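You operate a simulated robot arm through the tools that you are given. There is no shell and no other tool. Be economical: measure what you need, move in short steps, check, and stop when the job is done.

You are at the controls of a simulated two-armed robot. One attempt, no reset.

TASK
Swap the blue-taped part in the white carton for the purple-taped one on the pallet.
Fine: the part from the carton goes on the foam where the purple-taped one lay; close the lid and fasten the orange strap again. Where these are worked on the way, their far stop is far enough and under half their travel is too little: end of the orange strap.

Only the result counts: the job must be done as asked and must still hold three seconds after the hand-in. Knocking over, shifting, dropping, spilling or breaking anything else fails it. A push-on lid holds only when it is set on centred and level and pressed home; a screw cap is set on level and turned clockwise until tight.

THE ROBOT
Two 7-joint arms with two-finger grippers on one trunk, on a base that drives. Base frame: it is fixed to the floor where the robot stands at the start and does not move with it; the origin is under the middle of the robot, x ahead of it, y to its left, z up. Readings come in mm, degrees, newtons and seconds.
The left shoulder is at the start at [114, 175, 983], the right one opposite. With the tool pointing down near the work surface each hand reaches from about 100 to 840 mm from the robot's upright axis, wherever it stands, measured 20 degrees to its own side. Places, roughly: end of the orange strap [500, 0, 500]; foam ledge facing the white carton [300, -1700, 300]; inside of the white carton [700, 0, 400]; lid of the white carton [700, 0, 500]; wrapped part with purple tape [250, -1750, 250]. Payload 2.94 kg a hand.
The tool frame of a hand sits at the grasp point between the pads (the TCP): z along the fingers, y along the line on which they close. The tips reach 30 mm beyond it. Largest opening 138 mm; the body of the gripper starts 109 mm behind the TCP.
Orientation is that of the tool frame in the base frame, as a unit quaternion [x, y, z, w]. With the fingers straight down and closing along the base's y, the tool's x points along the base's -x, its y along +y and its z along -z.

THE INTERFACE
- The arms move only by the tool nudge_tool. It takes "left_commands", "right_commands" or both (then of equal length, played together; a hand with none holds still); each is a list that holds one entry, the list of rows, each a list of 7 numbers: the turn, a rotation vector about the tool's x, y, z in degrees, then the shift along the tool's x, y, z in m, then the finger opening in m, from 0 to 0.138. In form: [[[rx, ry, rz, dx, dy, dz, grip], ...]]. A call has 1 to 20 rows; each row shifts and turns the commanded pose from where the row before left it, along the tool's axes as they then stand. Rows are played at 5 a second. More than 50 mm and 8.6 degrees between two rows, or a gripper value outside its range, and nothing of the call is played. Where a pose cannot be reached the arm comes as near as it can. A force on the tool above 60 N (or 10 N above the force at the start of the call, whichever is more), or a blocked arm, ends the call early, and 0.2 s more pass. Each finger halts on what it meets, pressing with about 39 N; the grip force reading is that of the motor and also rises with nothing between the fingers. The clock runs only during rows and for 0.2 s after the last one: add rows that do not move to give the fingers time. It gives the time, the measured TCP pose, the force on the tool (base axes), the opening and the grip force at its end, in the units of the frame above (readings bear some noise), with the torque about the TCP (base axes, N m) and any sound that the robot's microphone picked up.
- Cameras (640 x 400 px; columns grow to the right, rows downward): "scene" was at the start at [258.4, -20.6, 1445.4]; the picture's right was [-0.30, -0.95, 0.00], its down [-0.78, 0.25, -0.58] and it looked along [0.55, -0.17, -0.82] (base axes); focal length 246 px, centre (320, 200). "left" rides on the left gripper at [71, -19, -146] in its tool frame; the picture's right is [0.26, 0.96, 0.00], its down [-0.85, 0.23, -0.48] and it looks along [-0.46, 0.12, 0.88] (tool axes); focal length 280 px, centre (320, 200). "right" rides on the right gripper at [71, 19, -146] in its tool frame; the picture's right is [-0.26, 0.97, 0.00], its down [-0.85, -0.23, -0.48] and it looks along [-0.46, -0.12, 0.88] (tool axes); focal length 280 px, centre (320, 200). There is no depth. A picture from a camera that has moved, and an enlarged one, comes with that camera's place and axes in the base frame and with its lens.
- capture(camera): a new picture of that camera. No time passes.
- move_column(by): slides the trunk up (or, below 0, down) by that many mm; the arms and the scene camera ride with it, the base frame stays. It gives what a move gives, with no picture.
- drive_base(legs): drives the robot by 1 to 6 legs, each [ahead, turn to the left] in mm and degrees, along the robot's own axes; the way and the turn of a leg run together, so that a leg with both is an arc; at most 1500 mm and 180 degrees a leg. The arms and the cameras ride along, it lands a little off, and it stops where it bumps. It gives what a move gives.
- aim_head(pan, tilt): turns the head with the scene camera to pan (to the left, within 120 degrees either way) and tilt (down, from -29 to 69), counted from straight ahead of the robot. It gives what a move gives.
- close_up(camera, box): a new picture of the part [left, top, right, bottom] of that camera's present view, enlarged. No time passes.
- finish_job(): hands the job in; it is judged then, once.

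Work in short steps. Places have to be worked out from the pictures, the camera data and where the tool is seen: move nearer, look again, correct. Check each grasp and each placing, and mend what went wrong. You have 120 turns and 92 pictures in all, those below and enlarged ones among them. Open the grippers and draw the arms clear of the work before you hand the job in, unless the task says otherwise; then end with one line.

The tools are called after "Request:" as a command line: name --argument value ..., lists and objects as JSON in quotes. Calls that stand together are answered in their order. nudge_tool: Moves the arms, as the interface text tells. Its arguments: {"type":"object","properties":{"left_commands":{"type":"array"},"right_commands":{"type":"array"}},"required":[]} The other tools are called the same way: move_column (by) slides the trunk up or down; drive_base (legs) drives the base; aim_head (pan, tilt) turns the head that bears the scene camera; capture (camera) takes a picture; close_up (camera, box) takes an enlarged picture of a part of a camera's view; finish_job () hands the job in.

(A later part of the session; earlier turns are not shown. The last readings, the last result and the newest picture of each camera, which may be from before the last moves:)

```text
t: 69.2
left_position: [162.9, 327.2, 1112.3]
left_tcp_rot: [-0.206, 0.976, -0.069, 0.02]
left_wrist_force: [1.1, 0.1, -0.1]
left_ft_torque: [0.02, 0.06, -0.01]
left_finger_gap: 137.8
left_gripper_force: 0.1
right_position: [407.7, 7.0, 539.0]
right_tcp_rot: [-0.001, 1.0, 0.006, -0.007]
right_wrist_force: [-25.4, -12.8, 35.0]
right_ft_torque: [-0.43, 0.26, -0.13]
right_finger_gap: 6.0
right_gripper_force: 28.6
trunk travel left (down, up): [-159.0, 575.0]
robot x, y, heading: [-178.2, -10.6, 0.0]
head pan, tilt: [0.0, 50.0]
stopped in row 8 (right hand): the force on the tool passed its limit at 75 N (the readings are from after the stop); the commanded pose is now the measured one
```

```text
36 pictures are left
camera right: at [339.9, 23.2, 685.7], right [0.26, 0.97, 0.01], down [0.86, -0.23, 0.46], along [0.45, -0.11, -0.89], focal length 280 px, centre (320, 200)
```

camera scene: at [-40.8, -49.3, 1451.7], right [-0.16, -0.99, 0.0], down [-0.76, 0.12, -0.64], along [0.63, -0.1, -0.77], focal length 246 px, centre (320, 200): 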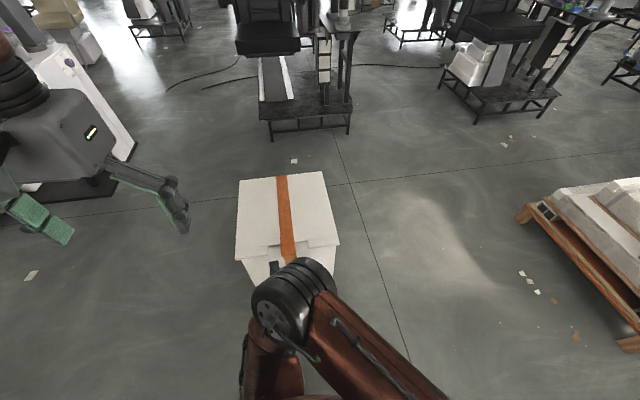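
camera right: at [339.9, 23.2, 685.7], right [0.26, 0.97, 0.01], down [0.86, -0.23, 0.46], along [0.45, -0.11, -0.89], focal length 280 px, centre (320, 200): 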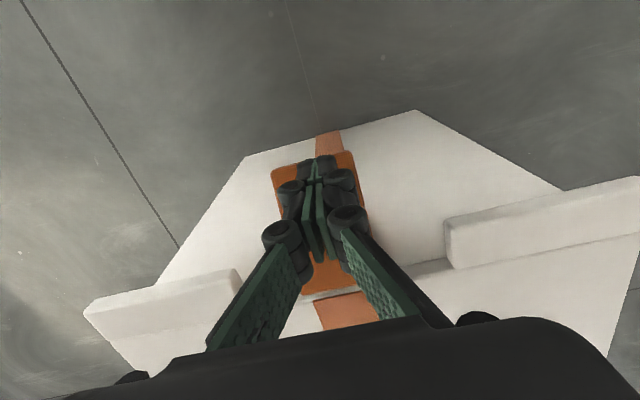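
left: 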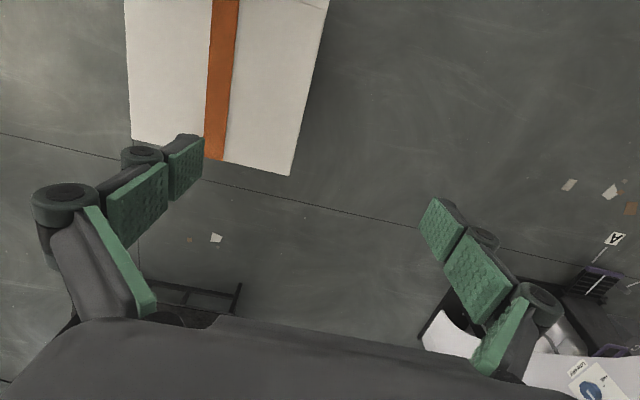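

Pressing from above has too little lever. I'll grip its sides again, tool straight down and centred this time at y≈0, which should avoid the sideways load.

Request:
nudge_tool --right_commands '[[[0, 0, 0, 0, 0, -0.03, 0], [0, 0, 0, 0, 0, -0.02, 0.1], [0, 0, 0, -0.024, -0.0035, 0, 0.1], [0, 0, 0, -0.023, -0.0035, 0, 0.1], [0, 0, 0, 0, 0, 0, 0.1], [0, 0, 0, 0, 0, 0, 0.1], [0, 0, 0, 0, 0, 0.025, 0.1], [0, 0, 0, 0, 0, 0.025, 0.1], [0, 0, 0, 0, 0, 0.025, 0.1], [0, 0, 0, 0, 0, 0, 0], [0, 0, 0, 0, 0, 0, 0], [0, 0, 0, 0, 0, 0, 0], [0, 0, 0, 0, 0, 0, 0]]]'

Request:
capture --camera "right"

```text
t: 72.0
left_position: [165.6, 326.3, 1111.0]
left_tcp_rot: [-0.207, 0.976, -0.068, 0.019]
left_wrist_force: [0.2, 0.3, -0.1]
left_ft_torque: [-0.02, 0.0, 0.0]
left_finger_gap: 137.9
left_gripper_force: 0.1
right_position: [459.6, 1.4, 511.1]
right_tcp_rot: [0.0, 1.0, 0.006, -0.004]
right_wrist_force: [0.2, 1.1, -1.8]
right_ft_torque: [0.29, -0.08, 0.1]
right_finger_gap: 59.4
right_gripper_force: 40.6
trunk travel left (down, up): [-159.0, 575.0]
robot x, y, heading: [-179.7, -12.7, -0.3]
head pan, tilt: [0.0, 50.0]
```

```text
35 pictures are left
camera right: at [390.3, 17.6, 656.5], right [0.26, 0.97, 0.01], down [0.85, -0.23, 0.46], along [0.45, -0.11, -0.89], focal length 280 px, centre (320, 200)
```

right: 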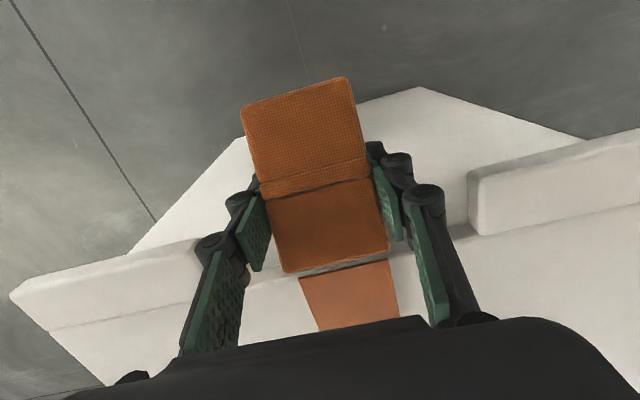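

A clean, centred grip with no side load. I swing the strap end along its arc, down past horizontal.

Request:
nudge_tool --right_commands '[[[0, 0, 0, 0.0093, 0, 0.0037, 0], [0, 0, 0, 0.0093, 0, 0.0037, 0], [0, 0, 0, 0.0093, 0, 0.0037, 0], [0, 0, 0, 0.008, 0, 0.006, 0], [0, 0, 0, 0.008, 0, 0.006, 0], [0, 0, 0, 0.008, 0, 0.006, 0], [0, 0, 0, 0.006, 0, 0.008, 0], [0, 0, 0, 0.006, 0, 0.008, 0], [0, 0, 0, 0.006, 0, 0.008, 0], [0, 0, 0, 0.0037, 0, 0.009, 0], [0, 0, 0, 0.0037, 0, 0.009, 0], [0, 0, 0, 0.0037, 0, 0.009, 0], [0, 0, 0, 0.0013, 0, 0.01, 0], [0, 0, 0, 0.0013, 0, 0.01, 0], [0, 0, 0, 0.0013, 0, 0.01, 0], [0, 0, 0, 0, 0, 0, 0]]]'

Request:
capture --camera "right"

```text
t: 74.0
left_position: [159.5, 325.9, 1106.6]
left_tcp_rot: [-0.213, 0.974, -0.077, 0.009]
left_wrist_force: [0.0, 0.6, -0.6]
left_ft_torque: [-0.06, 0.05, -0.03]
left_finger_gap: 138.1
left_gripper_force: 0.0
right_position: [404.9, 1.5, 472.8]
right_tcp_rot: [0.004, 1.0, 0.009, 0.017]
right_wrist_force: [30.1, 5.7, -21.5]
right_ft_torque: [1.16, -0.23, -0.16]
right_finger_gap: 59.6
right_gripper_force: 44.9
trunk travel left (down, up): [-159.0, 575.0]
robot x, y, heading: [-178.7, -8.9, -0.2]
head pan, tilt: [0.0, 50.0]
stopped in row 9 (right hand): the force on the tool passed its limit at 62 N (the readings are from after the stop); the commanded pose is now the measured one
```

```text
34 pictures are left
camera right: at [329.9, 17.4, 616.9], right [0.27, 0.96, 0.03], down [0.83, -0.24, 0.5], along [0.49, -0.11, -0.87], focal length 280 px, centre (320, 200)
```

right: 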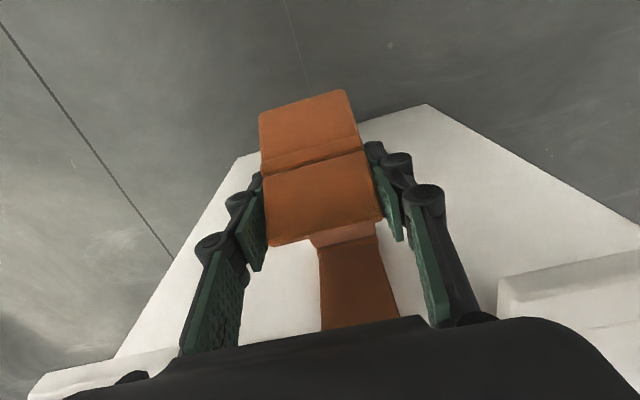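

The remaining force is purely radial, so the true pivot is about (486, 415) with radius 100; the strap end is about 60° open. I follow the corrected arc.

Request:
nudge_tool --right_commands '[[[0, 0, 0, -0.0024, 0, 0.0017, 0], [0, 0, 0, 0.0045, 0, 0.008, 0], [0, 0, 0, 0.0045, 0, 0.008, 0], [0, 0, 0, 0.003, 0, 0.008, 0], [0, 0, 0, 0.003, 0, 0.008, 0], [0, 0, 0, 0.0015, 0, 0.0085, 0], [0, 0, 0, 0.0015, 0, 0.0085, 0], [0, 0, 0, 0, 0, 0.009, 0], [0, 0, 0, 0, 0, 0.009, 0], [0, 0, 0, -0.0015, 0, 0.0085, 0], [0, 0, 0, -0.0015, 0, 0.0085, 0], [0, 0, 0, 0, 0, 0, 0]]]'

Request:
capture --camera "right"

```text
t: 74.9
left_position: [155.4, 314.8, 1110.6]
left_tcp_rot: [-0.196, 0.976, -0.095, 0.011]
left_wrist_force: [5.4, -7.9, -13.1]
left_ft_torque: [0.32, 1.08, -0.4]
left_finger_gap: 137.4
left_gripper_force: 0.0
right_position: [398.8, 1.0, 465.2]
right_tcp_rot: [0.002, 1.0, 0.008, 0.019]
right_wrist_force: [-8.3, -9.7, 34.0]
right_ft_torque: [-1.08, 0.77, 0.35]
right_finger_gap: 58.7
right_gripper_force: 45.5
trunk travel left (down, up): [-159.0, 575.0]
robot x, y, heading: [-179.8, -12.4, -0.3]
head pan, tilt: [0.0, 50.0]
stopped in row 4 (right hand): the force on the tool passed its limit at 72 N (the readings are from after the stop); the commanded pose is now the measured one
```

```text
33 pictures are left
camera right: at [323.8, 17.5, 607.0], right [0.27, 0.96, 0.03], down [0.83, -0.24, 0.5], along [0.49, -0.11, -0.86], focal length 280 px, centre (320, 200)
```

right: 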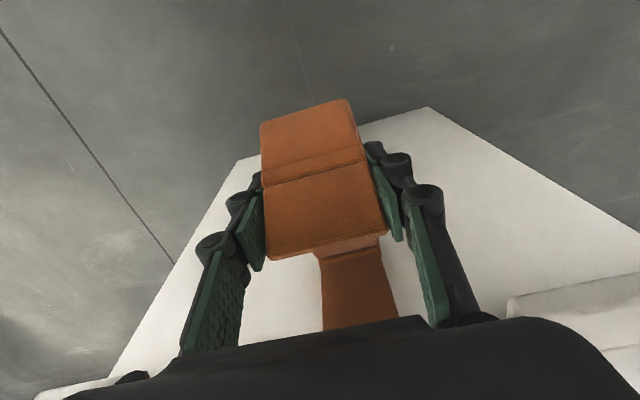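

Now it resists turning further; by geometry it stands about 75–80° open, perhaps at its stop. I release gently, rise and see whether it stays.

Request:
nudge_tool --right_commands '[[[0, 0, 0, 0, 0, -0.004, 0], [0, 0, 0, 0, 0, 0, 0.1], [0, 0, 0, 0, 0, 0, 0.1], [0, 0, 0, 0, 0, 0, 0.1], [0, 0, 0, 0, 0, -0.03, 0.1], [0, 0, 0, 0, 0, -0.04, 0.1], [0, 0, 0, 0, 0, -0.04, 0.1], [0, 0, 0, 0, 0, -0.04, 0.1], [0, 0, 0, 0, 0, 0, 0.1]]]'

Request:
capture --camera "right"

```text
t: 75.2
left_position: [156.7, 318.2, 1115.9]
left_tcp_rot: [-0.202, 0.973, -0.113, 0.009]
left_wrist_force: [-0.3, -0.1, 1.0]
left_ft_torque: [0.05, -0.1, 0.04]
left_finger_gap: 137.8
left_gripper_force: 0.0
right_position: [398.6, 0.8, 463.0]
right_tcp_rot: [0.003, 1.0, 0.008, 0.018]
right_wrist_force: [-8.3, -5.8, 23.6]
right_ft_torque: [-1.2, 0.98, 0.46]
right_finger_gap: 58.6
right_gripper_force: 44.6
trunk travel left (down, up): [-159.0, 575.0]
robot x, y, heading: [-176.4, -14.9, -0.3]
head pan, tilt: [0.0, 50.0]
stopped in row 1 (left hand): the arm was blocked; the commanded pose is now the measured one
```

```text
32 pictures are left
camera right: at [324.1, 17.6, 606.8], right [0.27, 0.96, 0.02], down [0.83, -0.24, 0.5], along [0.49, -0.11, -0.86], focal length 280 px, centre (320, 200)
```

right: 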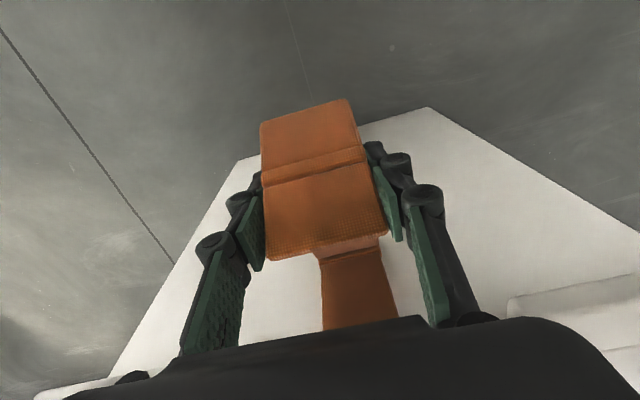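

Left arm blocked the call again. I retry the release, and shift the left hand outward at the same time.

Request:
nudge_tool --left_commands '[[[0, 0, 0, 0, 0, 0, 0.138], [0, 0, 0, 0, 0, 0, 0.138], [0, 0, 0, 0, 0, 0, 0.138], [0, 0, 0, -0.02, 0.03, 0, 0.138], [0, 0, 0, -0.02, 0.03, 0, 0.138], [0, 0, 0, -0.02, 0.03, 0, 0.138], [0, 0, 0, -0.02, 0.03, 0, 0.138], [0, 0, 0, -0.02, 0, 0, 0.138]]]' --right_commands '[[[0, 0, 0, 0, 0, 0, 0.1], [0, 0, 0, 0, 0, 0, 0.1], [0, 0, 0, 0, 0, 0, 0.1], [0, 0, 0, 0, 0, -0.03, 0.1], [0, 0, 0, 0, 0, -0.04, 0.1], [0, 0, 0, 0, 0, -0.04, 0.1], [0, 0, 0, 0, 0, -0.04, 0.1], [0, 0, 0, 0, 0, 0, 0.1]]]'

```text
t: 77.0
left_position: [202.5, 466.9, 1085.6]
left_tcp_rot: [-0.202, 0.973, -0.114, 0.007]
left_wrist_force: [0.0, -0.4, 0.2]
left_ft_torque: [0.0, 0.02, -0.01]
left_finger_gap: 137.7
left_gripper_force: 0.0
right_position: [395.1, -1.7, 610.5]
right_tcp_rot: [0.003, 1.0, 0.007, 0.019]
right_wrist_force: [-0.3, 0.1, 0.1]
right_ft_torque: [0.01, 0.01, -0.02]
right_finger_gap: 100.0
right_gripper_force: 0.1
trunk travel left (down, up): [-159.0, 575.0]
robot x, y, heading: [-177.3, -13.1, -0.2]
head pan, tilt: [0.0, 50.0]
```

Request:
capture --camera "right"

```text
31 pictures are left
camera right: at [319.6, 15.1, 753.6], right [0.27, 0.96, 0.02], down [0.83, -0.24, 0.5], along [0.49, -0.11, -0.86], focal length 280 px, centre (320, 200)
```

right: 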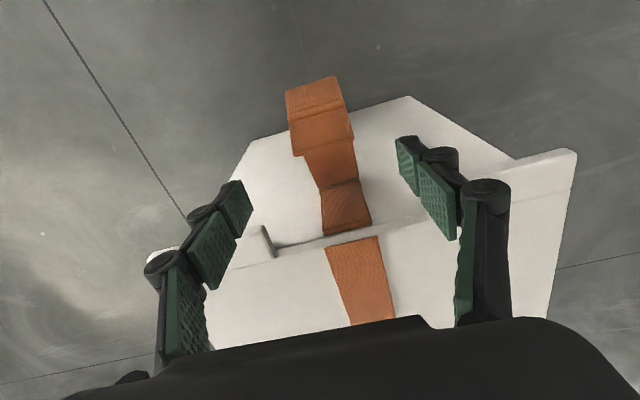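

The strap end now stays open, clear of the lid. Next is the lid: I drive 70 mm forward and let things settle.

Request:
drive_base --legs '[[70, 0]]'

Request:
nudge_tool --left_commands '[[[0, 0, 0, 0, 0, 0, 0.138], [0, 0, 0, 0, 0, 0, 0.138], [0, 0, 0, 0, 0, 0, 0.138], [0, 0, 0, 0, 0, 0, 0.138]]]'

Request:
nudge_tool --left_commands '[[[0, 0, 0, 0, 0, 0, 0.138], [0, 0, 0, 0, 0, 0, 0.138], [0, 0, 0, 0, 0, 0, 0.138], [0, 0, 0, 0, 0, 0, 0.138]]]'

```text
t: 78.0
left_position: [268.2, 465.1, 1087.5]
left_tcp_rot: [-0.203, 0.972, -0.115, 0.012]
left_wrist_force: [-0.1, 0.2, 1.0]
left_ft_torque: [-0.01, 0.06, 0.01]
left_finger_gap: 137.9
left_gripper_force: 0.0
right_position: [464.3, -3.5, 612.4]
right_tcp_rot: [0.002, 1.0, 0.009, 0.023]
right_wrist_force: [-0.6, -0.1, -0.6]
right_ft_torque: [-0.01, 0.04, 0.04]
right_finger_gap: 100.0
right_gripper_force: 0.0
trunk travel left (down, up): [-159.0, 575.0]
robot x, y, heading: [-106.3, -16.5, -0.2]
head pan, tilt: [0.0, 50.0]
```

```text
t: 79.0
left_position: [256.3, 464.7, 1089.8]
left_tcp_rot: [-0.202, 0.972, -0.116, 0.015]
left_wrist_force: [1.3, -0.1, -1.0]
left_ft_torque: [-0.02, 0.13, -0.03]
left_finger_gap: 138.0
left_gripper_force: 0.1
right_position: [457.2, -3.1, 617.0]
right_tcp_rot: [0.004, 1.0, 0.008, 0.026]
right_wrist_force: [0.5, 0.0, -0.2]
right_ft_torque: [0.02, 0.05, 0.01]
right_finger_gap: 99.9
right_gripper_force: 0.1
trunk travel left (down, up): [-159.0, 575.0]
robot x, y, heading: [-113.1, -14.3, 0.1]
head pan, tilt: [0.0, 50.0]
```

```text
t: 80.0
left_position: [253.5, 465.1, 1090.9]
left_tcp_rot: [-0.202, 0.972, -0.116, 0.018]
left_wrist_force: [0.0, 0.1, -0.2]
left_ft_torque: [0.01, -0.02, -0.02]
left_finger_gap: 137.8
left_gripper_force: 0.1
right_position: [455.8, -3.5, 620.2]
right_tcp_rot: [0.002, 1.0, 0.009, 0.028]
right_wrist_force: [1.0, -0.2, 0.5]
right_ft_torque: [-0.01, -0.01, 0.03]
right_finger_gap: 100.1
right_gripper_force: 0.0
trunk travel left (down, up): [-159.0, 575.0]
robot x, y, heading: [-110.1, -11.6, -0.0]
head pan, tilt: [0.0, 50.0]
```

I move the right hand in front of the carton's right lip (y≈-150), tilt it 45° with closed fingers and lower it.

Request:
nudge_tool --right_commands '[[[0, 0, 0, 0.0165, -0.0366, 0, 0], [0, 0, 0, 0.0165, -0.0366, 0, 0], [0, 0, 0, 0.0165, -0.0366, 0, 0], [0, 0, 0, 0.0165, -0.0366, 0, 0], [0, -8, 0, 0, 0, 0, 0], [0, -8, 0, 0, 0, 0, 0], [0, -8, 0, 0, 0, 0, 0], [0, -8, 0, 0, 0, 0, 0], [0, -8, 0, 0, 0, 0, 0], [0, -8, 0, 0, 0, 0, 0], [0, 0, 0, 0.0242, 0, 0.0242, 0], [0, 0, 0, 0.0242, 0, 0.0242, 0], [0, 0, 0, 0.0242, 0, 0.0242, 0], [0, 0, 0, 0.0242, 0, 0.0242, 0], [0, 0, 0, 0, 0, 0, 0]]]'

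Request:
capture --camera "right"

```text
t: 83.2
left_position: [253.7, 465.4, 1091.9]
left_tcp_rot: [-0.202, 0.972, -0.117, 0.018]
left_wrist_force: [-1.9, -0.8, 0.1]
left_ft_torque: [0.01, 0.03, 0.01]
left_finger_gap: 137.9
left_gripper_force: 0.1
right_position: [403.9, -147.1, 476.3]
right_tcp_rot: [0.005, 0.901, 0.007, 0.433]
right_wrist_force: [0.3, 0.3, 0.4]
right_ft_torque: [0.02, 0.0, 0.03]
right_finger_gap: 0.0
right_gripper_force: 28.6
trunk travel left (down, up): [-159.0, 575.0]
robot x, y, heading: [-102.2, -11.5, -0.1]
head pan, tilt: [0.0, 50.0]
```

```text
30 pictures are left
camera right: at [246.6, -127.1, 511.9], right [0.17, 0.96, 0.22], down [0.16, -0.25, 0.96], along [0.97, -0.13, -0.19], focal length 280 px, centre (320, 200)
```

right: 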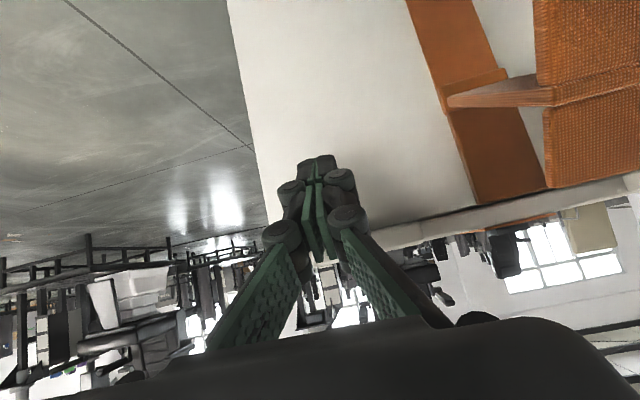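

The strap end hangs horizontally open, well clear. I slide the fingertips under the right lip and lift gently.

Request:
nudge_tool --right_commands '[[[0, 0, 0, -0.0163, 0, 0.0203, 0], [0, 0, 0, -0.0163, 0, 0.0203, 0], [0, 0, 0, -0.0117, 0, -0.0094, 0], [0, 0, 0, -0.0117, 0, -0.0094, 0], [0, 0, 0, -0.0117, 0, -0.0094, 0], [0, 0, 0, -0.0117, 0, -0.0094, 0], [0, 0, 0, -0.0117, 0, -0.0094, 0], [0, 0, 0, 0, 0, 0, 0]]]'

Request:
capture --camera "scene"

```text
t: 85.0
left_position: [252.2, 464.1, 1090.8]
left_tcp_rot: [-0.202, 0.972, -0.116, 0.017]
left_wrist_force: [-0.1, -0.3, -0.2]
left_ft_torque: [0.0, -0.01, -0.02]
left_finger_gap: 138.2
left_gripper_force: 0.2
right_position: [456.5, -148.1, 552.9]
right_tcp_rot: [0.006, 0.902, 0.007, 0.432]
right_wrist_force: [-1.6, 0.3, -1.2]
right_ft_torque: [-0.03, 0.05, 0.03]
right_finger_gap: 0.0
right_gripper_force: 28.5
trunk travel left (down, up): [-159.0, 575.0]
robot x, y, heading: [-105.0, -11.7, -0.2]
head pan, tilt: [0.0, 50.0]
```

```text
29 pictures are left
camera scene: at [159.6, -10.5, 1451.6], right [0.0, -1.0, 0.0], down [-0.77, 0.0, -0.64], along [0.64, 0.0, -0.77], focal length 246 px, centre (320, 200)
```

scene: 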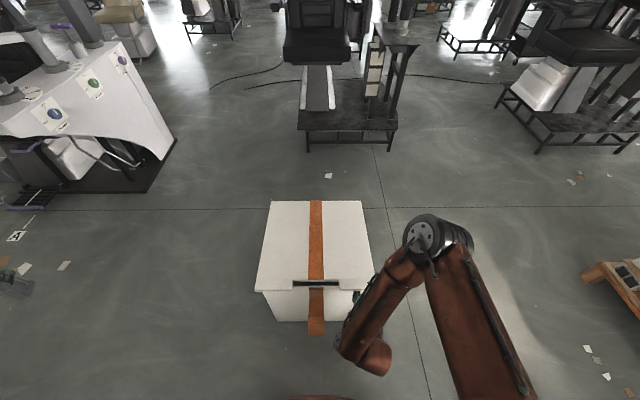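

The lid rises at its front with little force, so it is hinged at the back. I carry it up along its arc.

Request:
nudge_tool --right_commands '[[[0, 0, 0, -0.0214, 0, -0.0101, 0], [0, 0, 0, -0.0214, 0, -0.0101, 0], [0, 0, 0, -0.0214, 0, -0.0101, 0], [0, 0, 0, -0.0214, 0, -0.0101, 0], [0, 0, 0, -0.0268, 0, -0.0065, 0], [0, 0, 0, -0.0268, 0, -0.0065, 0], [0, 0, 0, -0.0268, 0, -0.0065, 0], [0, 0, 0, -0.0268, 0, -0.0065, 0], [0, 0, 0, -0.0254, 0, -0.0002, 0], [0, 0, 0, -0.0254, 0, -0.0002, 0], [0, 0, 0, -0.0254, 0, -0.0002, 0], [0, 0, 0, -0.0254, 0, -0.0002, 0], [0, 0, 0, -0.0274, 0, 0.0062, 0], [0, 0, 0, -0.0274, 0, 0.0062, 0], [0, 0, 0, -0.0274, 0, 0.0062, 0], [0, 0, 0, -0.0274, 0, 0.0062, 0], [0, 0, 0, 0, 0, 0, 0]]]'

Request:
capture --camera "scene"

```text
t: 88.6
left_position: [252.8, 464.4, 1090.8]
left_tcp_rot: [-0.202, 0.972, -0.117, 0.018]
left_wrist_force: [-1.1, 0.0, 0.1]
left_ft_torque: [0.0, -0.03, 0.01]
left_finger_gap: 137.9
left_gripper_force: 0.0
right_position: [674.3, -154.2, 893.9]
right_tcp_rot: [0.005, 0.902, 0.007, 0.432]
right_wrist_force: [-2.0, -0.2, -1.9]
right_ft_torque: [-0.02, 0.07, -0.02]
right_finger_gap: 0.3
right_gripper_force: 27.9
trunk travel left (down, up): [-159.0, 575.0]
robot x, y, heading: [-109.8, -9.0, -0.1]
head pan, tilt: [0.0, 50.0]
```

```text
28 pictures are left
camera scene: at [159.6, -10.9, 1451.6], right [0.0, -1.0, 0.0], down [-0.77, 0.0, -0.64], along [0.64, 0.0, -0.77], focal length 246 px, centre (320, 200)
```

scene: 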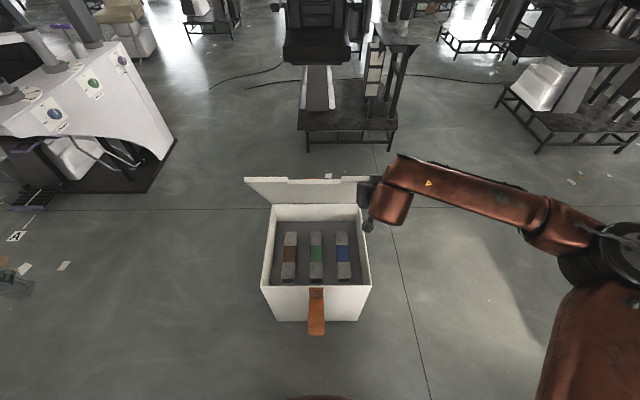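

The inside shows three parts; the blue-taped one lies on the right. I push the lid on past upright.

Request:
nudge_tool --right_commands '[[[0, 0, 0, -0.0206, 0, 0.0098, 0], [0, 0, 0, -0.0206, 0, 0.0098, 0], [0, 0, 0, -0.0206, 0, 0.0098, 0], [0, 0, 0, -0.0206, 0, 0.0098, 0], [0, 0, 0, -0.0197, 0, 0.015, 0], [0, 0, 0, -0.0197, 0, 0.015, 0], [0, 0, 0, -0.0197, 0, 0.015, 0], [0, 0, 0, -0.0197, 0, 0.015, 0], [0, 0, 0, -0.0156, 0, 0.0195, 0], [0, 0, 0, -0.0156, 0, 0.0195, 0], [0, 0, 0, -0.0156, 0, 0.0195, 0], [0, 0, 0, -0.0156, 0, 0.0195, 0], [0, 0, 0, 0, 0, 0, 0]]]'

Request:
capture --camera "scene"

```text
t: 91.4
left_position: [252.8, 464.5, 1091.9]
left_tcp_rot: [-0.202, 0.972, -0.116, 0.017]
left_wrist_force: [-0.5, 0.3, -0.1]
left_ft_torque: [-0.01, -0.02, 0.03]
left_finger_gap: 137.8
left_gripper_force: 0.1
right_position: [940.3, -155.7, 958.5]
right_tcp_rot: [0.005, 0.902, 0.008, 0.432]
right_wrist_force: [0.0, -0.3, 0.3]
right_ft_torque: [-0.03, 0.0, -0.03]
right_finger_gap: 0.0
right_gripper_force: 28.5
right hand out of reach, approached as far as the arm can: row 12
trunk travel left (down, up): [-159.0, 575.0]
robot x, y, heading: [-104.6, -13.4, -0.2]
head pan, tilt: [0.0, 50.0]
```

```text
27 pictures are left
camera scene: at [159.6, -10.3, 1451.6], right [0.0, -1.0, 0.0], down [-0.77, 0.0, -0.64], along [0.64, 0.0, -0.77], focal length 246 px, centre (320, 200)
```

scene: 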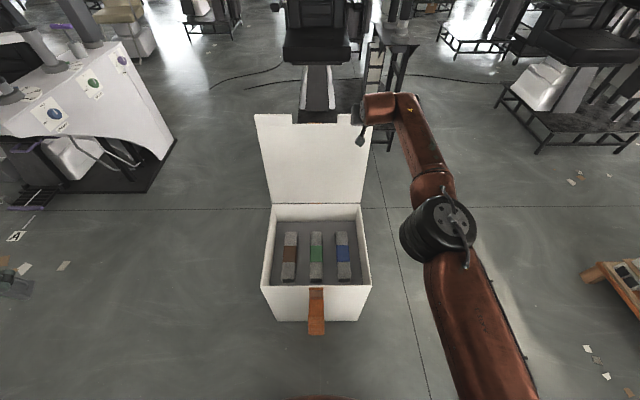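

The lid stays leaning back on its own. I zoom into the carton.

Request:
close_up --camera "scene" --box '[260, 200, 380, 300]'

```text
4.00 times, centred on (320, 250) of scene
camera zoom: at [159.6, -10.3, 1451.6], right [0.0, -1.0, 0.0], down [-0.77, 0.0, -0.64], along [0.64, 0.0, -0.77], focal length 982 px, centre (320, 0)
```

zoom: 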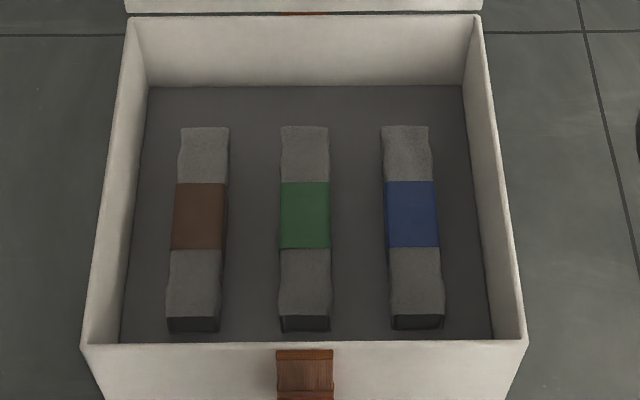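

The blue-taped bar lies along x, centred near (722, -120), top z≈368, about 60 wide and 250 long. I draw the right hand back from the lid, point it down and bring it above the bar's side.

Request:
nudge_tool --right_commands '[[[0, 0, 0, 0.034, 0, -0.024, 0], [0, 0, 0, 0.034, 0, -0.024, 0], [0, 0, 0, 0.034, 0, -0.024, 0], [0, 0, 0, 0.034, 0, -0.024, 0], [0, 0, 0, 0.034, 0, -0.024, 0], [0, 7.33, 0, 0, 0, 0, 0.05], [0, 7.33, 0, 0, 0, 0, 0.09], [0, 7.33, 0, 0, 0, 0, 0.09], [0, 7.33, 0, 0, 0, 0, 0.09], [0, 7.33, 0, 0, 0, 0, 0.09], [0, 7.33, 0, 0, 0, 0, 0.09], [0, 7.33, 0, 0, 0, 0, 0.09], [0, 0, 0, 0.018, 0.006, 0.036, 0.09], [0, 0, 0, 0.018, 0.006, 0.036, 0.09], [0, 0, 0, 0.018, 0.006, 0.036, 0.09], [0, 0, 0, 0.018, 0.006, 0.036, 0.09], [0, 0, 0, 0.018, 0.006, 0.036, 0.09], [0, 0, 0, 0, 0, 0, 0.09]]]'

Request:
drive_base --legs '[[75, 0]]'

Request:
nudge_tool --left_commands '[[[0, 0, 0, 0, 0, 0, 0.138], [0, 0, 0, 0, 0, 0, 0.138], [0, 0, 0, 0, 0, 0, 0.138], [0, 0, 0, 0, 0, 0, 0.138], [0, 0, 0, 0, 0, 0, 0.138], [0, 0, 0, 0, 0, 0, 0.138]]]'

```text
t: 95.2
left_position: [253.7, 465.0, 1091.5]
left_tcp_rot: [-0.202, 0.972, -0.117, 0.018]
left_wrist_force: [-0.2, -0.9, -0.2]
left_ft_torque: [0.0, -0.02, 0.03]
left_finger_gap: 137.9
left_gripper_force: 0.1
right_position: [661.4, -122.3, 712.8]
right_tcp_rot: [0.003, 0.999, 0.008, 0.032]
right_wrist_force: [1.3, 0.2, -0.4]
right_ft_torque: [-0.01, 0.0, -0.02]
right_finger_gap: 89.8
right_gripper_force: 0.1
right hand out of reach, approached as far as the arm can: row 12
trunk travel left (down, up): [-159.0, 575.0]
robot x, y, heading: [-107.8, -11.3, -0.5]
head pan, tilt: [0.0, 50.0]
```

```text
t: 96.3
left_position: [332.6, 463.3, 1091.0]
left_tcp_rot: [-0.203, 0.972, -0.119, 0.016]
left_wrist_force: [0.5, -0.4, -0.8]
left_ft_torque: [0.02, -0.02, 0.0]
left_finger_gap: 138.1
left_gripper_force: 0.0
right_position: [741.6, -124.6, 710.9]
right_tcp_rot: [0.006, 0.999, 0.009, 0.03]
right_wrist_force: [-0.4, 0.4, 0.3]
right_ft_torque: [-0.02, -0.1, 0.0]
right_finger_gap: 90.2
right_gripper_force: 0.1
trunk travel left (down, up): [-159.0, 575.0]
robot x, y, heading: [-32.7, -9.9, -0.4]
head pan, tilt: [0.0, 50.0]
```

```text
t: 96.6
left_position: [232.8, 461.1, 1104.8]
left_tcp_rot: [-0.189, 0.971, -0.132, 0.062]
left_wrist_force: [-2.8, 0.9, -3.3]
left_ft_torque: [-0.08, -0.18, 0.07]
left_finger_gap: 138.0
left_gripper_force: 0.1
right_position: [674.1, -126.2, 771.3]
right_tcp_rot: [0.006, 0.997, 0.008, 0.08]
right_wrist_force: [0.3, -0.3, -2.2]
right_ft_torque: [0.09, -0.04, 0.0]
right_finger_gap: 89.8
right_gripper_force: 0.1
trunk travel left (down, up): [-159.0, 575.0]
robot x, y, heading: [-31.7, -11.0, -0.3]
head pan, tilt: [0.0, 50.0]
stopped in row 1 (right hand): the arm was blocked; the commanded pose is now the measured one
```

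The trunk sways after the drive; I wait it out.

Request:
nudge_tool --left_commands '[[[0, 0, 0, 0, 0, 0, 0.138], [0, 0, 0, 0, 0, 0, 0.138], [0, 0, 0, 0, 0, 0, 0.138], [0, 0, 0, 0, 0, 0, 0.138], [0, 0, 0, 0, 0, 0, 0.138]]]'

Request:
nudge_tool --left_commands '[[[0, 0, 0, 0, 0, 0, 0.138], [0, 0, 0, 0, 0, 0, 0.138], [0, 0, 0, 0, 0, 0, 0.138], [0, 0, 0, 0, 0, 0, 0.138], [0, 0, 0, 0, 0, 0, 0.138]]]'

```text
t: 97.8
left_position: [254.9, 462.4, 1102.3]
left_tcp_rot: [-0.199, 0.97, -0.128, 0.052]
left_wrist_force: [-0.5, 0.3, -1.0]
left_ft_torque: [-0.04, -0.12, -0.02]
left_finger_gap: 138.0
left_gripper_force: 0.1
right_position: [691.5, -124.2, 756.3]
right_tcp_rot: [0.005, 0.998, 0.009, 0.067]
right_wrist_force: [-0.6, 0.4, 0.9]
right_ft_torque: [0.0, -0.06, 0.0]
right_finger_gap: 89.7
right_gripper_force: 0.1
trunk travel left (down, up): [-159.0, 575.0]
robot x, y, heading: [-29.4, -9.7, -0.3]
head pan, tilt: [0.0, 50.0]
```

```text
t: 99.0
left_position: [257.0, 462.7, 1102.8]
left_tcp_rot: [-0.199, 0.97, -0.127, 0.051]
left_wrist_force: [0.8, 0.3, -0.6]
left_ft_torque: [0.01, -0.01, 0.04]
left_finger_gap: 138.3
left_gripper_force: 0.0
right_position: [691.9, -123.6, 755.8]
right_tcp_rot: [0.006, 0.998, 0.009, 0.067]
right_wrist_force: [0.4, -0.3, -0.2]
right_ft_torque: [0.01, 0.03, 0.01]
right_finger_gap: 89.8
right_gripper_force: 0.1
trunk travel left (down, up): [-159.0, 575.0]
robot x, y, heading: [-29.8, -11.7, -0.2]
head pan, tilt: [0.0, 50.0]
```

Settled. I straighten the tool and descend to above the blue bar, then check alignment.

Request:
nudge_tool --right_commands '[[[0, 7.7, 0, 0, 0, 0, 0.09], [0, 0, 0, -0.005, 0.0005, 0.0393, 0.09], [0, 0, 0, -0.005, 0.0005, 0.0393, 0.09], [0, 0, 0, -0.005, 0.0005, 0.0393, 0.09], [0, 0, 0, -0.005, 0.0005, 0.0393, 0.09], [0, 0, 0, -0.005, 0, 0.0393, 0.09], [0, 0, 0, -0.005, 0, 0.0393, 0.09], [0, 0, 0, 0, 0, 0, 0.09]]]'

Request:
capture --camera "right"

```text
t: 100.8
left_position: [257.2, 462.3, 1102.4]
left_tcp_rot: [-0.2, 0.97, -0.127, 0.052]
left_wrist_force: [-0.5, -0.8, 0.1]
left_ft_torque: [-0.02, 0.01, -0.01]
left_finger_gap: 138.0
left_gripper_force: 0.0
right_position: [722.0, -117.2, 518.7]
right_tcp_rot: [0.004, 1.0, 0.009, 0.0]
right_wrist_force: [-0.2, -0.9, -0.7]
right_ft_torque: [0.02, -0.02, 0.01]
right_finger_gap: 90.0
right_gripper_force: 0.0
trunk travel left (down, up): [-159.0, 575.0]
robot x, y, heading: [-31.1, -14.1, 0.0]
head pan, tilt: [0.0, 50.0]
```

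```text
25 pictures are left
camera right: at [651.8, -101.1, 664.4], right [0.27, 0.96, 0.02], down [0.85, -0.25, 0.47], along [0.46, -0.11, -0.88], focal length 280 px, centre (320, 200)
```

right: 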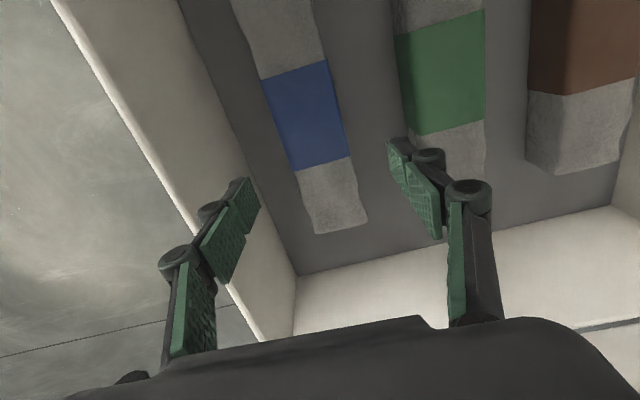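

The bar's tape centre works out at (714, -124). I shift, descend with fingers astride and close.

Request:
nudge_tool --right_commands '[[[0, 0, 0, 0.006, -0.007, 0, 0.09], [0, 0, 0, 0, 0, 0.04, 0.09], [0, 0, 0, 0, 0, 0.04, 0.09], [0, 0, 0, 0, 0, 0.03, 0.09], [0, 0, 0, 0, 0, 0.02, 0.09], [0, 0, 0, 0, 0, 0.01, 0.09], [0, 0, 0, 0, 0, 0.01, 0.09], [0, 0, 0, 0, 0, 0, 0], [0, 0, 0, 0, 0, 0, 0], [0, 0, 0, 0, 0, 0, 0], [0, 0, 0, 0, 0, 0, 0]]]'

```text
t: 102.7
left_position: [252.3, 463.2, 1104.0]
left_tcp_rot: [-0.199, 0.97, -0.128, 0.053]
left_wrist_force: [0.6, 0.5, -0.8]
left_ft_torque: [-0.03, 0.03, -0.01]
left_finger_gap: 138.0
left_gripper_force: 0.1
right_position: [721.6, -113.1, 382.8]
right_tcp_rot: [0.004, 1.0, 0.014, 0.006]
right_wrist_force: [-14.6, -1.8, 57.9]
right_ft_torque: [0.62, 1.2, 0.67]
right_finger_gap: 81.7
right_gripper_force: 34.2
trunk travel left (down, up): [-159.0, 575.0]
robot x, y, heading: [-30.9, -10.8, -0.2]
head pan, tilt: [0.0, 50.0]
stopped in row 9 (right hand): the force on the tool passed its limit at 63 N (the readings are from after the stop); the commanded pose is now the measured one
```

The tips met something at z≈353 and the hand sits at y=-113. I back up slightly with open fingers and look.

Request:
nudge_tool --right_commands '[[[0, 0, 0, 0, 0, -0.02, 0.09], [0, 0, 0, 0, 0, -0.02, 0.09], [0, 0, 0, 0, 0, 0, 0.09]]]'

Request:
capture --camera "right"

```text
t: 103.5
left_position: [257.4, 463.5, 1102.0]
left_tcp_rot: [-0.199, 0.97, -0.127, 0.05]
left_wrist_force: [0.1, 0.3, -0.2]
left_ft_torque: [-0.01, -0.01, 0.01]
left_finger_gap: 137.9
left_gripper_force: 0.1
right_position: [719.3, -116.8, 413.2]
right_tcp_rot: [0.006, 1.0, 0.012, 0.003]
right_wrist_force: [0.5, 0.1, -0.3]
right_ft_torque: [-0.01, -0.02, -0.04]
right_finger_gap: 89.8
right_gripper_force: 0.0
trunk travel left (down, up): [-159.0, 575.0]
robot x, y, heading: [-31.7, -12.4, -0.0]
head pan, tilt: [0.0, 50.0]
```

```text
24 pictures are left
camera right: at [647.3, -101.5, 558.7], right [0.27, 0.96, 0.03], down [0.84, -0.25, 0.47], along [0.46, -0.11, -0.88], focal length 280 px, centre (320, 200)
```

right: 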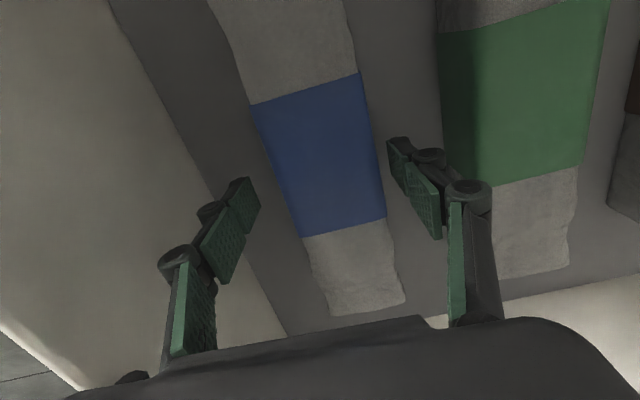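

The tips had simply met the carton floor at z≈352; the bar's top is then about z 389, centre (708, -118). I go down to z≈389 and close.

Request:
nudge_tool --right_commands '[[[0, 0, 0, 0.01, -0.001, 0.012, 0.09], [0, 0, 0, 0, 0, 0.012, 0.09], [0, 0, 0, 0, 0, 0, 0.09], [0, 0, 0, 0, 0, 0, 0], [0, 0, 0, 0, 0, 0, 0], [0, 0, 0, 0, 0, 0, 0], [0, 0, 0, 0, 0, 0, 0]]]'

```text
t: 105.1
left_position: [256.9, 463.2, 1102.8]
left_tcp_rot: [-0.2, 0.97, -0.129, 0.051]
left_wrist_force: [0.3, -1.2, 1.1]
left_ft_torque: [-0.01, -0.01, 0.02]
left_finger_gap: 138.1
left_gripper_force: 0.1
right_position: [709.0, -117.6, 390.5]
right_tcp_rot: [0.005, 1.0, 0.013, 0.004]
right_wrist_force: [0.0, 2.7, 2.8]
right_ft_torque: [-0.21, 0.18, -0.07]
right_finger_gap: 61.7
right_gripper_force: 38.8
trunk travel left (down, up): [-159.0, 575.0]
robot x, y, heading: [-29.1, -14.9, -0.2]
head pan, tilt: [0.0, 50.0]
```

Gripped at 61.7 mm. I lift it straight out.

Request:
nudge_tool --right_commands '[[[0, 0, 0, 0, 0, -0.02, 0], [0, 0, 0, 0, 0, -0.03, 0], [0, 0, 0, 0, 0, -0.04, 0], [0, 0, 0, 0, 0, -0.04, 0], [0, 0, 0, 0, 0, -0.04, 0], [0, 0, 0, 0, 0, -0.04, 0], [0, 0, 0, 0, 0, -0.04, 0], [0, 0, 0, 0, 0, -0.04, 0], [0, 0, 0, 0, 0, -0.03, 0], [0, 0, 0, 0, 0, 0, 0]]]'

Request:
capture --camera "scene"

```text
t: 107.3
left_position: [258.7, 462.1, 1101.6]
left_tcp_rot: [-0.2, 0.97, -0.127, 0.05]
left_wrist_force: [-0.1, -0.3, -0.2]
left_ft_torque: [-0.01, -0.03, 0.0]
left_finger_gap: 137.9
left_gripper_force: 0.1
right_position: [706.8, -127.4, 708.2]
right_tcp_rot: [0.005, 1.0, 0.013, 0.004]
right_wrist_force: [-0.3, -0.5, -6.0]
right_ft_torque: [-0.01, -0.03, 0.02]
right_finger_gap: 61.3
right_gripper_force: 39.0
trunk travel left (down, up): [-159.0, 575.0]
robot x, y, heading: [-33.4, -11.8, 0.0]
head pan, tilt: [0.0, 50.0]
```

```text
23 pictures are left
camera scene: at [236.0, -10.8, 1451.3], right [0.0, -1.0, 0.0], down [-0.77, 0.0, -0.64], along [0.64, 0.0, -0.77], focal length 246 px, centre (320, 200)
```

scene: 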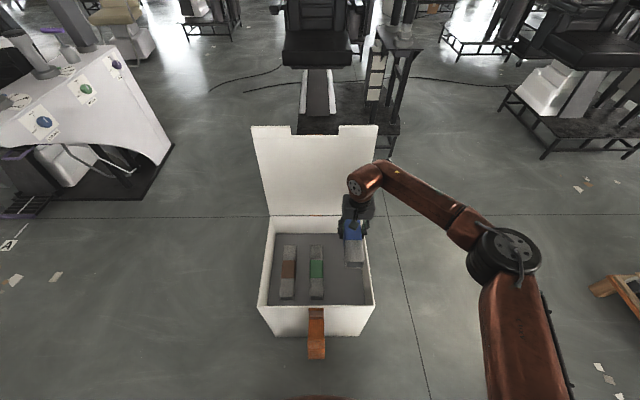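

The blue bar is held firmly (about 0.6 kg), well centred. I draw it in, then drive back, turn and go to the pallet.

Request:
nudge_tool --right_commands '[[[0, 0, 0, 0.0324, -0.0133, -0.0131, 0], [0, 0, 0, 0.0324, -0.0133, -0.0131, 0], [0, 0, 0, 0.0324, -0.0133, -0.0131, 0], [0, 0, 0, 0.0324, -0.0133, -0.0131, 0], [0, 0, 0, 0.0324, -0.0133, -0.0131, 0], [0, 0, 0, 0.0324, -0.0133, -0.0131, 0], [0, 0, 0, 0.0324, -0.0133, -0.0131, 0], [0, 0, 0, 0, 0, 0, 0]]]'

Request:
drive_base --legs '[[-300, 0], [0, -62.7], [1225, 0], [0, -27.3]]'

Request:
nudge_tool --left_commands '[[[0, 0, 0, 0, 0, 0, 0.138], [0, 0, 0, 0, 0, 0, 0.138], [0, 0, 0, 0, 0, 0, 0.138]]]'

```text
t: 109.1
left_position: [258.5, 461.7, 1102.3]
left_tcp_rot: [-0.199, 0.97, -0.128, 0.05]
left_wrist_force: [0.9, -0.3, -0.4]
left_ft_torque: [-0.01, 0.02, -0.01]
left_finger_gap: 138.0
left_gripper_force: 0.0
right_position: [478.9, -218.8, 798.5]
right_tcp_rot: [0.005, 1.0, 0.013, 0.003]
right_wrist_force: [-0.3, -0.5, -5.6]
right_ft_torque: [-0.03, -0.03, -0.01]
right_finger_gap: 61.4
right_gripper_force: 38.9
trunk travel left (down, up): [-159.0, 575.0]
robot x, y, heading: [-32.8, -10.3, -0.0]
head pan, tilt: [0.0, 50.0]
```

```text
t: 121.0
left_position: [690.0, -1387.8, 1102.4]
left_tcp_rot: [0.552, 0.823, -0.124, -0.055]
left_wrist_force: [0.3, -0.9, 0.0]
left_ft_torque: [0.01, -0.08, -0.02]
left_finger_gap: 138.1
left_gripper_force: 0.0
right_position: [4.5, -1598.9, 797.8]
right_tcp_rot: [0.716, 0.698, 0.007, 0.011]
right_wrist_force: [-0.4, 0.8, -5.2]
right_ft_torque: [-0.03, 0.0, 0.0]
right_finger_gap: 61.4
right_gripper_force: 38.5
trunk travel left (down, up): [-159.0, 575.0]
robot x, y, heading: [222.0, -1090.9, -91.0]
head pan, tilt: [0.0, 50.0]
```

```text
t: 121.8
left_position: [689.4, -1386.2, 1102.4]
left_tcp_rot: [0.551, 0.823, -0.126, -0.055]
left_wrist_force: [0.7, -0.1, -0.8]
left_ft_torque: [-0.02, 0.01, -0.04]
left_finger_gap: 138.1
left_gripper_force: 0.0
right_position: [4.7, -1597.9, 798.7]
right_tcp_rot: [0.716, 0.698, 0.007, 0.01]
right_wrist_force: [-0.6, 0.7, -6.0]
right_ft_torque: [-0.02, -0.01, 0.03]
right_finger_gap: 61.3
right_gripper_force: 38.9
trunk travel left (down, up): [-159.0, 575.0]
robot x, y, heading: [218.9, -1090.4, -91.1]
head pan, tilt: [0.0, 50.0]
```

The drive went smoothly. I look at the pallet with the head.

Request:
capture --camera "scene"

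Request:
close_up --camera "scene" --box '[220, 150, 420, 300]'

```text
22 pictures are left
camera scene: at [216.9, -1354.3, 1451.5], right [-1.0, 0.02, 0.0], down [0.01, 0.77, -0.64], along [-0.01, -0.64, -0.77], focal length 246 px, centre (320, 200)
```

scene: 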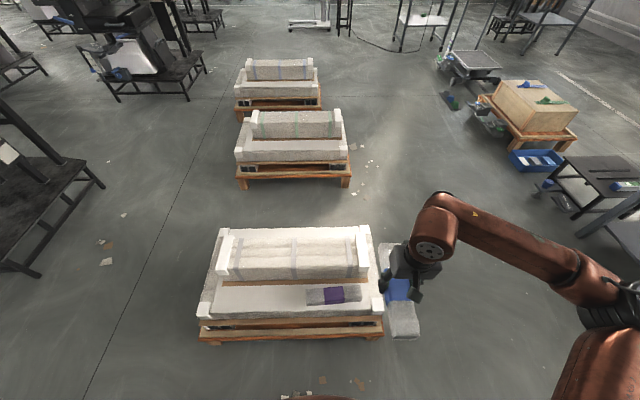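

```text
2.67 times, centred on (320, 225) of scene
camera zoom: at [216.9, -1354.3, 1451.5], right [-1.0, 0.02, 0.0], down [0.01, 0.77, -0.64], along [-0.01, -0.64, -0.77], focal length 655 px, centre (320, 133)
```

zoom: 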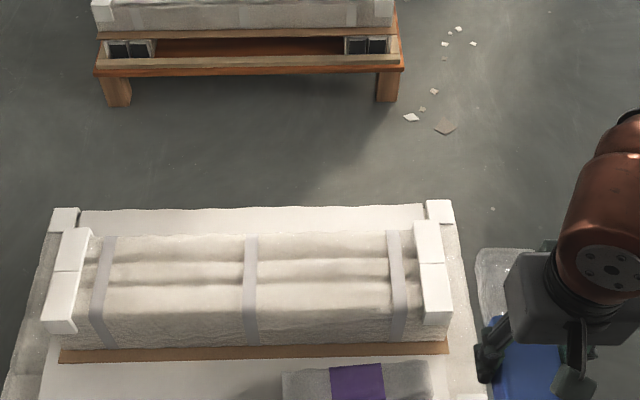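

The purple-taped bar lies along x on the near foam ledge, centred about (145, -1745). I turn the left hand so it closes along y and shift the right hand aside, then bring the left hand above the bar.

Request:
nudge_tool --left_commands '[[[-1.71, -0.75, -7.46, 0, 0, 0, 0.1], [-1.71, -0.75, -7.46, 0, 0, 0, 0.1], [-1.71, -0.75, -7.46, 0, 0, 0, 0.1], [-1.71, -0.75, -7.46, 0, 0, 0, 0.1], [-1.71, -0.75, -7.46, 0, 0, 0, 0.1], [-1.71, -0.75, -7.46, 0, 0, 0, 0.1], [-1.71, -0.75, -7.46, 0, 0, 0, 0.1], [-1.71, -0.75, -7.46, 0, 0, 0, 0.1], [-1.71, -0.75, -7.46, 0, 0, 0, 0.1]]]' --right_commands '[[[0, 0, 0, 0, -0.0167, 0, 0], [0, 0, 0, 0, -0.0167, 0, 0], [0, 0, 0, 0, -0.0167, 0, 0], [0, 0, 0, 0, -0.0167, 0, 0], [0, 0, 0, 0, -0.0167, 0, 0], [0, 0, 0, 0, -0.0167, 0, 0], [0, 0, 0, 0, -0.0167, 0, 0], [0, 0, 0, 0, -0.0167, 0, 0], [0, 0, 0, 0, -0.0167, 0, 0]]]'

Request:
nudge_tool --left_commands '[[[0, 0, 0, 0.0317, -0.0211, 0.0295, 0.1], [0, 0, 0, 0.0317, -0.0211, 0.0295, 0.1], [0, 0, 0, 0.0317, -0.0211, 0.0295, 0.1], [0, 0, 0, 0.0317, -0.0211, 0.0295, 0.1], [0, 0, 0, 0.0317, -0.0211, 0.0295, 0.1], [0, 0, 0, 0.0317, -0.0211, 0.0295, 0.1], [0, 0, 0, 0.0317, -0.0211, 0.0295, 0.1], [0, 0, 0, 0.0317, -0.0211, 0.0295, 0.1], [0, 0, 0, 0.0317, -0.0211, 0.0295, 0.1], [0, 0, 0, 0.0317, -0.0211, 0.0295, 0.1], [0, 0, 0, 0.0317, -0.0211, 0.0295, 0.1], [0, 0, 0, 0.0317, -0.0211, 0.0295, 0.1], [0, 0, 0, 0.0317, -0.0211, 0.0295, 0.1], [0, 0, 0, 0.0317, -0.0211, 0.0295, 0.1], [0, 0, 0, 0.0317, -0.0211, 0.0295, 0.1], [0, 0, 0, 0.0317, -0.0211, 0.0295, 0.1], [0, 0, 0, 0.0317, -0.0211, 0.0295, 0.1], [0, 0, 0, 0, 0, 0, 0.1]]]'

Request:
capture --camera "left"

```text
t: 123.8
left_position: [689.3, -1386.0, 1102.9]
left_tcp_rot: [0.0, 1.0, 0.001, 0.001]
left_wrist_force: [-0.9, 0.9, 0.1]
left_ft_torque: [0.01, 0.02, 0.02]
left_finger_gap: 100.3
left_gripper_force: 0.0
right_position: [-145.8, -1595.4, 793.3]
right_tcp_rot: [0.716, 0.697, 0.007, 0.011]
right_wrist_force: [-0.2, 0.3, -5.6]
right_ft_torque: [-0.03, 0.02, 0.0]
right_finger_gap: 61.3
right_gripper_force: 38.9
trunk travel left (down, up): [-159.0, 575.0]
robot x, y, heading: [224.4, -1093.5, -90.9]
head pan, tilt: [0.0, 50.0]
```

```text
t: 127.7
left_position: [362.6, -1617.1, 778.5]
left_tcp_rot: [0.001, 1.0, 0.001, 0.0]
left_wrist_force: [-0.8, 0.7, 0.9]
left_ft_torque: [0.0, 0.0, -0.01]
left_finger_gap: 100.1
left_gripper_force: 0.1
left hand out of reach, approached as far as the arm can: row 11, 12, 13, 14, 15, 16, 17
right_position: [-145.7, -1595.4, 792.7]
right_tcp_rot: [0.717, 0.697, 0.007, 0.011]
right_wrist_force: [0.0, 0.0, -5.5]
right_ft_torque: [-0.02, 0.01, 0.0]
right_finger_gap: 61.1
right_gripper_force: 38.8
trunk travel left (down, up): [-159.0, 575.0]
robot x, y, heading: [220.0, -1089.7, -90.8]
head pan, tilt: [0.0, 50.0]
```

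```text
20 pictures are left
camera left: at [289.9, -1635.9, 923.4], right [-0.26, 0.97, 0.0], down [0.85, 0.23, 0.48], along [0.46, 0.12, -0.88], focal length 280 px, centre (320, 200)
```

left: 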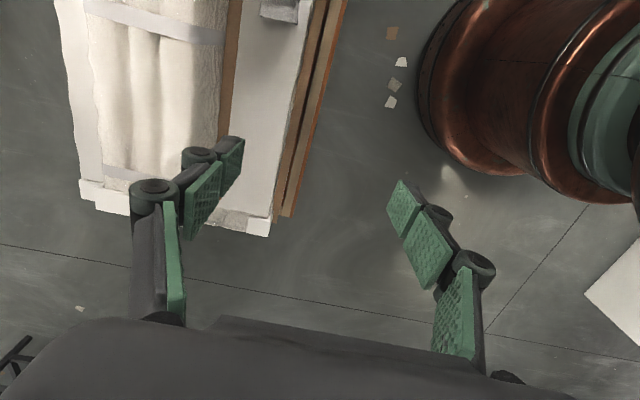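

The left wrist reached its limit. I turn the base about 29° right so the bar lies to the robot's left, and turn the left hand the other way round, nearer its neutral.

Request:
drive_base --legs '[[0, -29]]'

Request:
nudge_tool --left_commands '[[[0, 0, 0, 0, 0, 0, 0.1], [0, 0, 0, 0, 0, 0, 0.1], [0, 0, 0, 0, 0, 0, 0.1]]]'

Request:
nudge_tool --left_commands '[[[0, 0, 7.95, 0, 0, -0.005, 0.1], [0, 0, 7.95, 0, 0, -0.005, 0.1], [0, 0, 7.95, 0, 0, -0.005, 0.1], [0, 0, 7.95, 0, 0, -0.005, 0.1], [0, 0, 7.95, 0, 0, 0, 0.1], [0, 0, 7.95, 0, 0, 0, 0.1], [0, 0, 7.95, 0, 0, 0, 0.1], [0, 0, 7.95, 0, 0, 0, 0.1], [0, 0, 7.95, 0, 0, 0, 0.1], [0, 0, 7.95, 0, 0, 0, 0.1], [0, 0, 7.95, 0, 0, 0, 0.1], [0, 0, 7.95, 0, 0, 0, 0.1], [0, 0, 7.95, 0, 0, 0, 0.1], [0, 0, 7.95, 0, 0, 0, 0.1], [0, 0, 7.95, 0, 0, 0, 0.1], [0, 0, 7.95, 0, 0, 0, 0.1], [0, 0, 7.95, 0, 0, 0, 0.1], [0, 0, 7.95, 0, 0, 0, 0.1], [0, 0, 7.95, 0, 0, 0, 0.1], [0, 0, 0, 0, 0, 0, 0.1]]]'

```text
t: 129.5
left_position: [84.1, -1619.1, 779.1]
left_tcp_rot: [0.254, 0.967, 0.0, 0.0]
left_wrist_force: [-0.3, 1.2, -0.2]
left_ft_torque: [0.01, 0.02, 0.03]
left_finger_gap: 100.0
left_gripper_force: 0.0
right_position: [-346.2, -1350.3, 793.8]
right_tcp_rot: [0.87, 0.493, 0.005, 0.012]
right_wrist_force: [1.1, 0.2, -5.5]
right_ft_torque: [-0.03, 0.0, -0.01]
right_finger_gap: 61.1
right_gripper_force: 38.9
trunk travel left (down, up): [-159.0, 575.0]
robot x, y, heading: [219.7, -1090.6, -120.2]
head pan, tilt: [0.0, 50.0]
```

```text
t: 130.3
left_position: [85.4, -1619.1, 778.9]
left_tcp_rot: [0.254, 0.967, 0.001, 0.0]
left_wrist_force: [0.0, 0.2, -0.4]
left_ft_torque: [-0.01, 0.01, -0.02]
left_finger_gap: 100.0
left_gripper_force: 0.0
right_position: [-346.3, -1350.1, 793.6]
right_tcp_rot: [0.871, 0.492, 0.004, 0.014]
right_wrist_force: [0.2, -0.3, -4.9]
right_ft_torque: [0.01, 0.0, 0.0]
right_finger_gap: 61.3
right_gripper_force: 38.8
trunk travel left (down, up): [-159.0, 575.0]
robot x, y, heading: [216.9, -1091.1, -120.2]
head pan, tilt: [0.0, 50.0]
```

```text
t: 134.5
left_position: [83.3, -1618.7, 798.1]
left_tcp_rot: [1.0, -0.007, -0.001, 0.0]
left_wrist_force: [-0.3, -1.7, -0.2]
left_ft_torque: [0.02, -0.01, 0.0]
left_finger_gap: 100.0
left_gripper_force: 0.0
right_position: [-344.7, -1349.7, 794.2]
right_tcp_rot: [0.87, 0.492, 0.004, 0.012]
right_wrist_force: [0.5, -0.1, -5.0]
right_ft_torque: [0.0, 0.01, -0.02]
right_finger_gap: 61.4
right_gripper_force: 39.4
trunk travel left (down, up): [-159.0, 575.0]
robot x, y, heading: [222.3, -1092.7, -120.5]
head pan, tilt: [0.0, 50.0]
```

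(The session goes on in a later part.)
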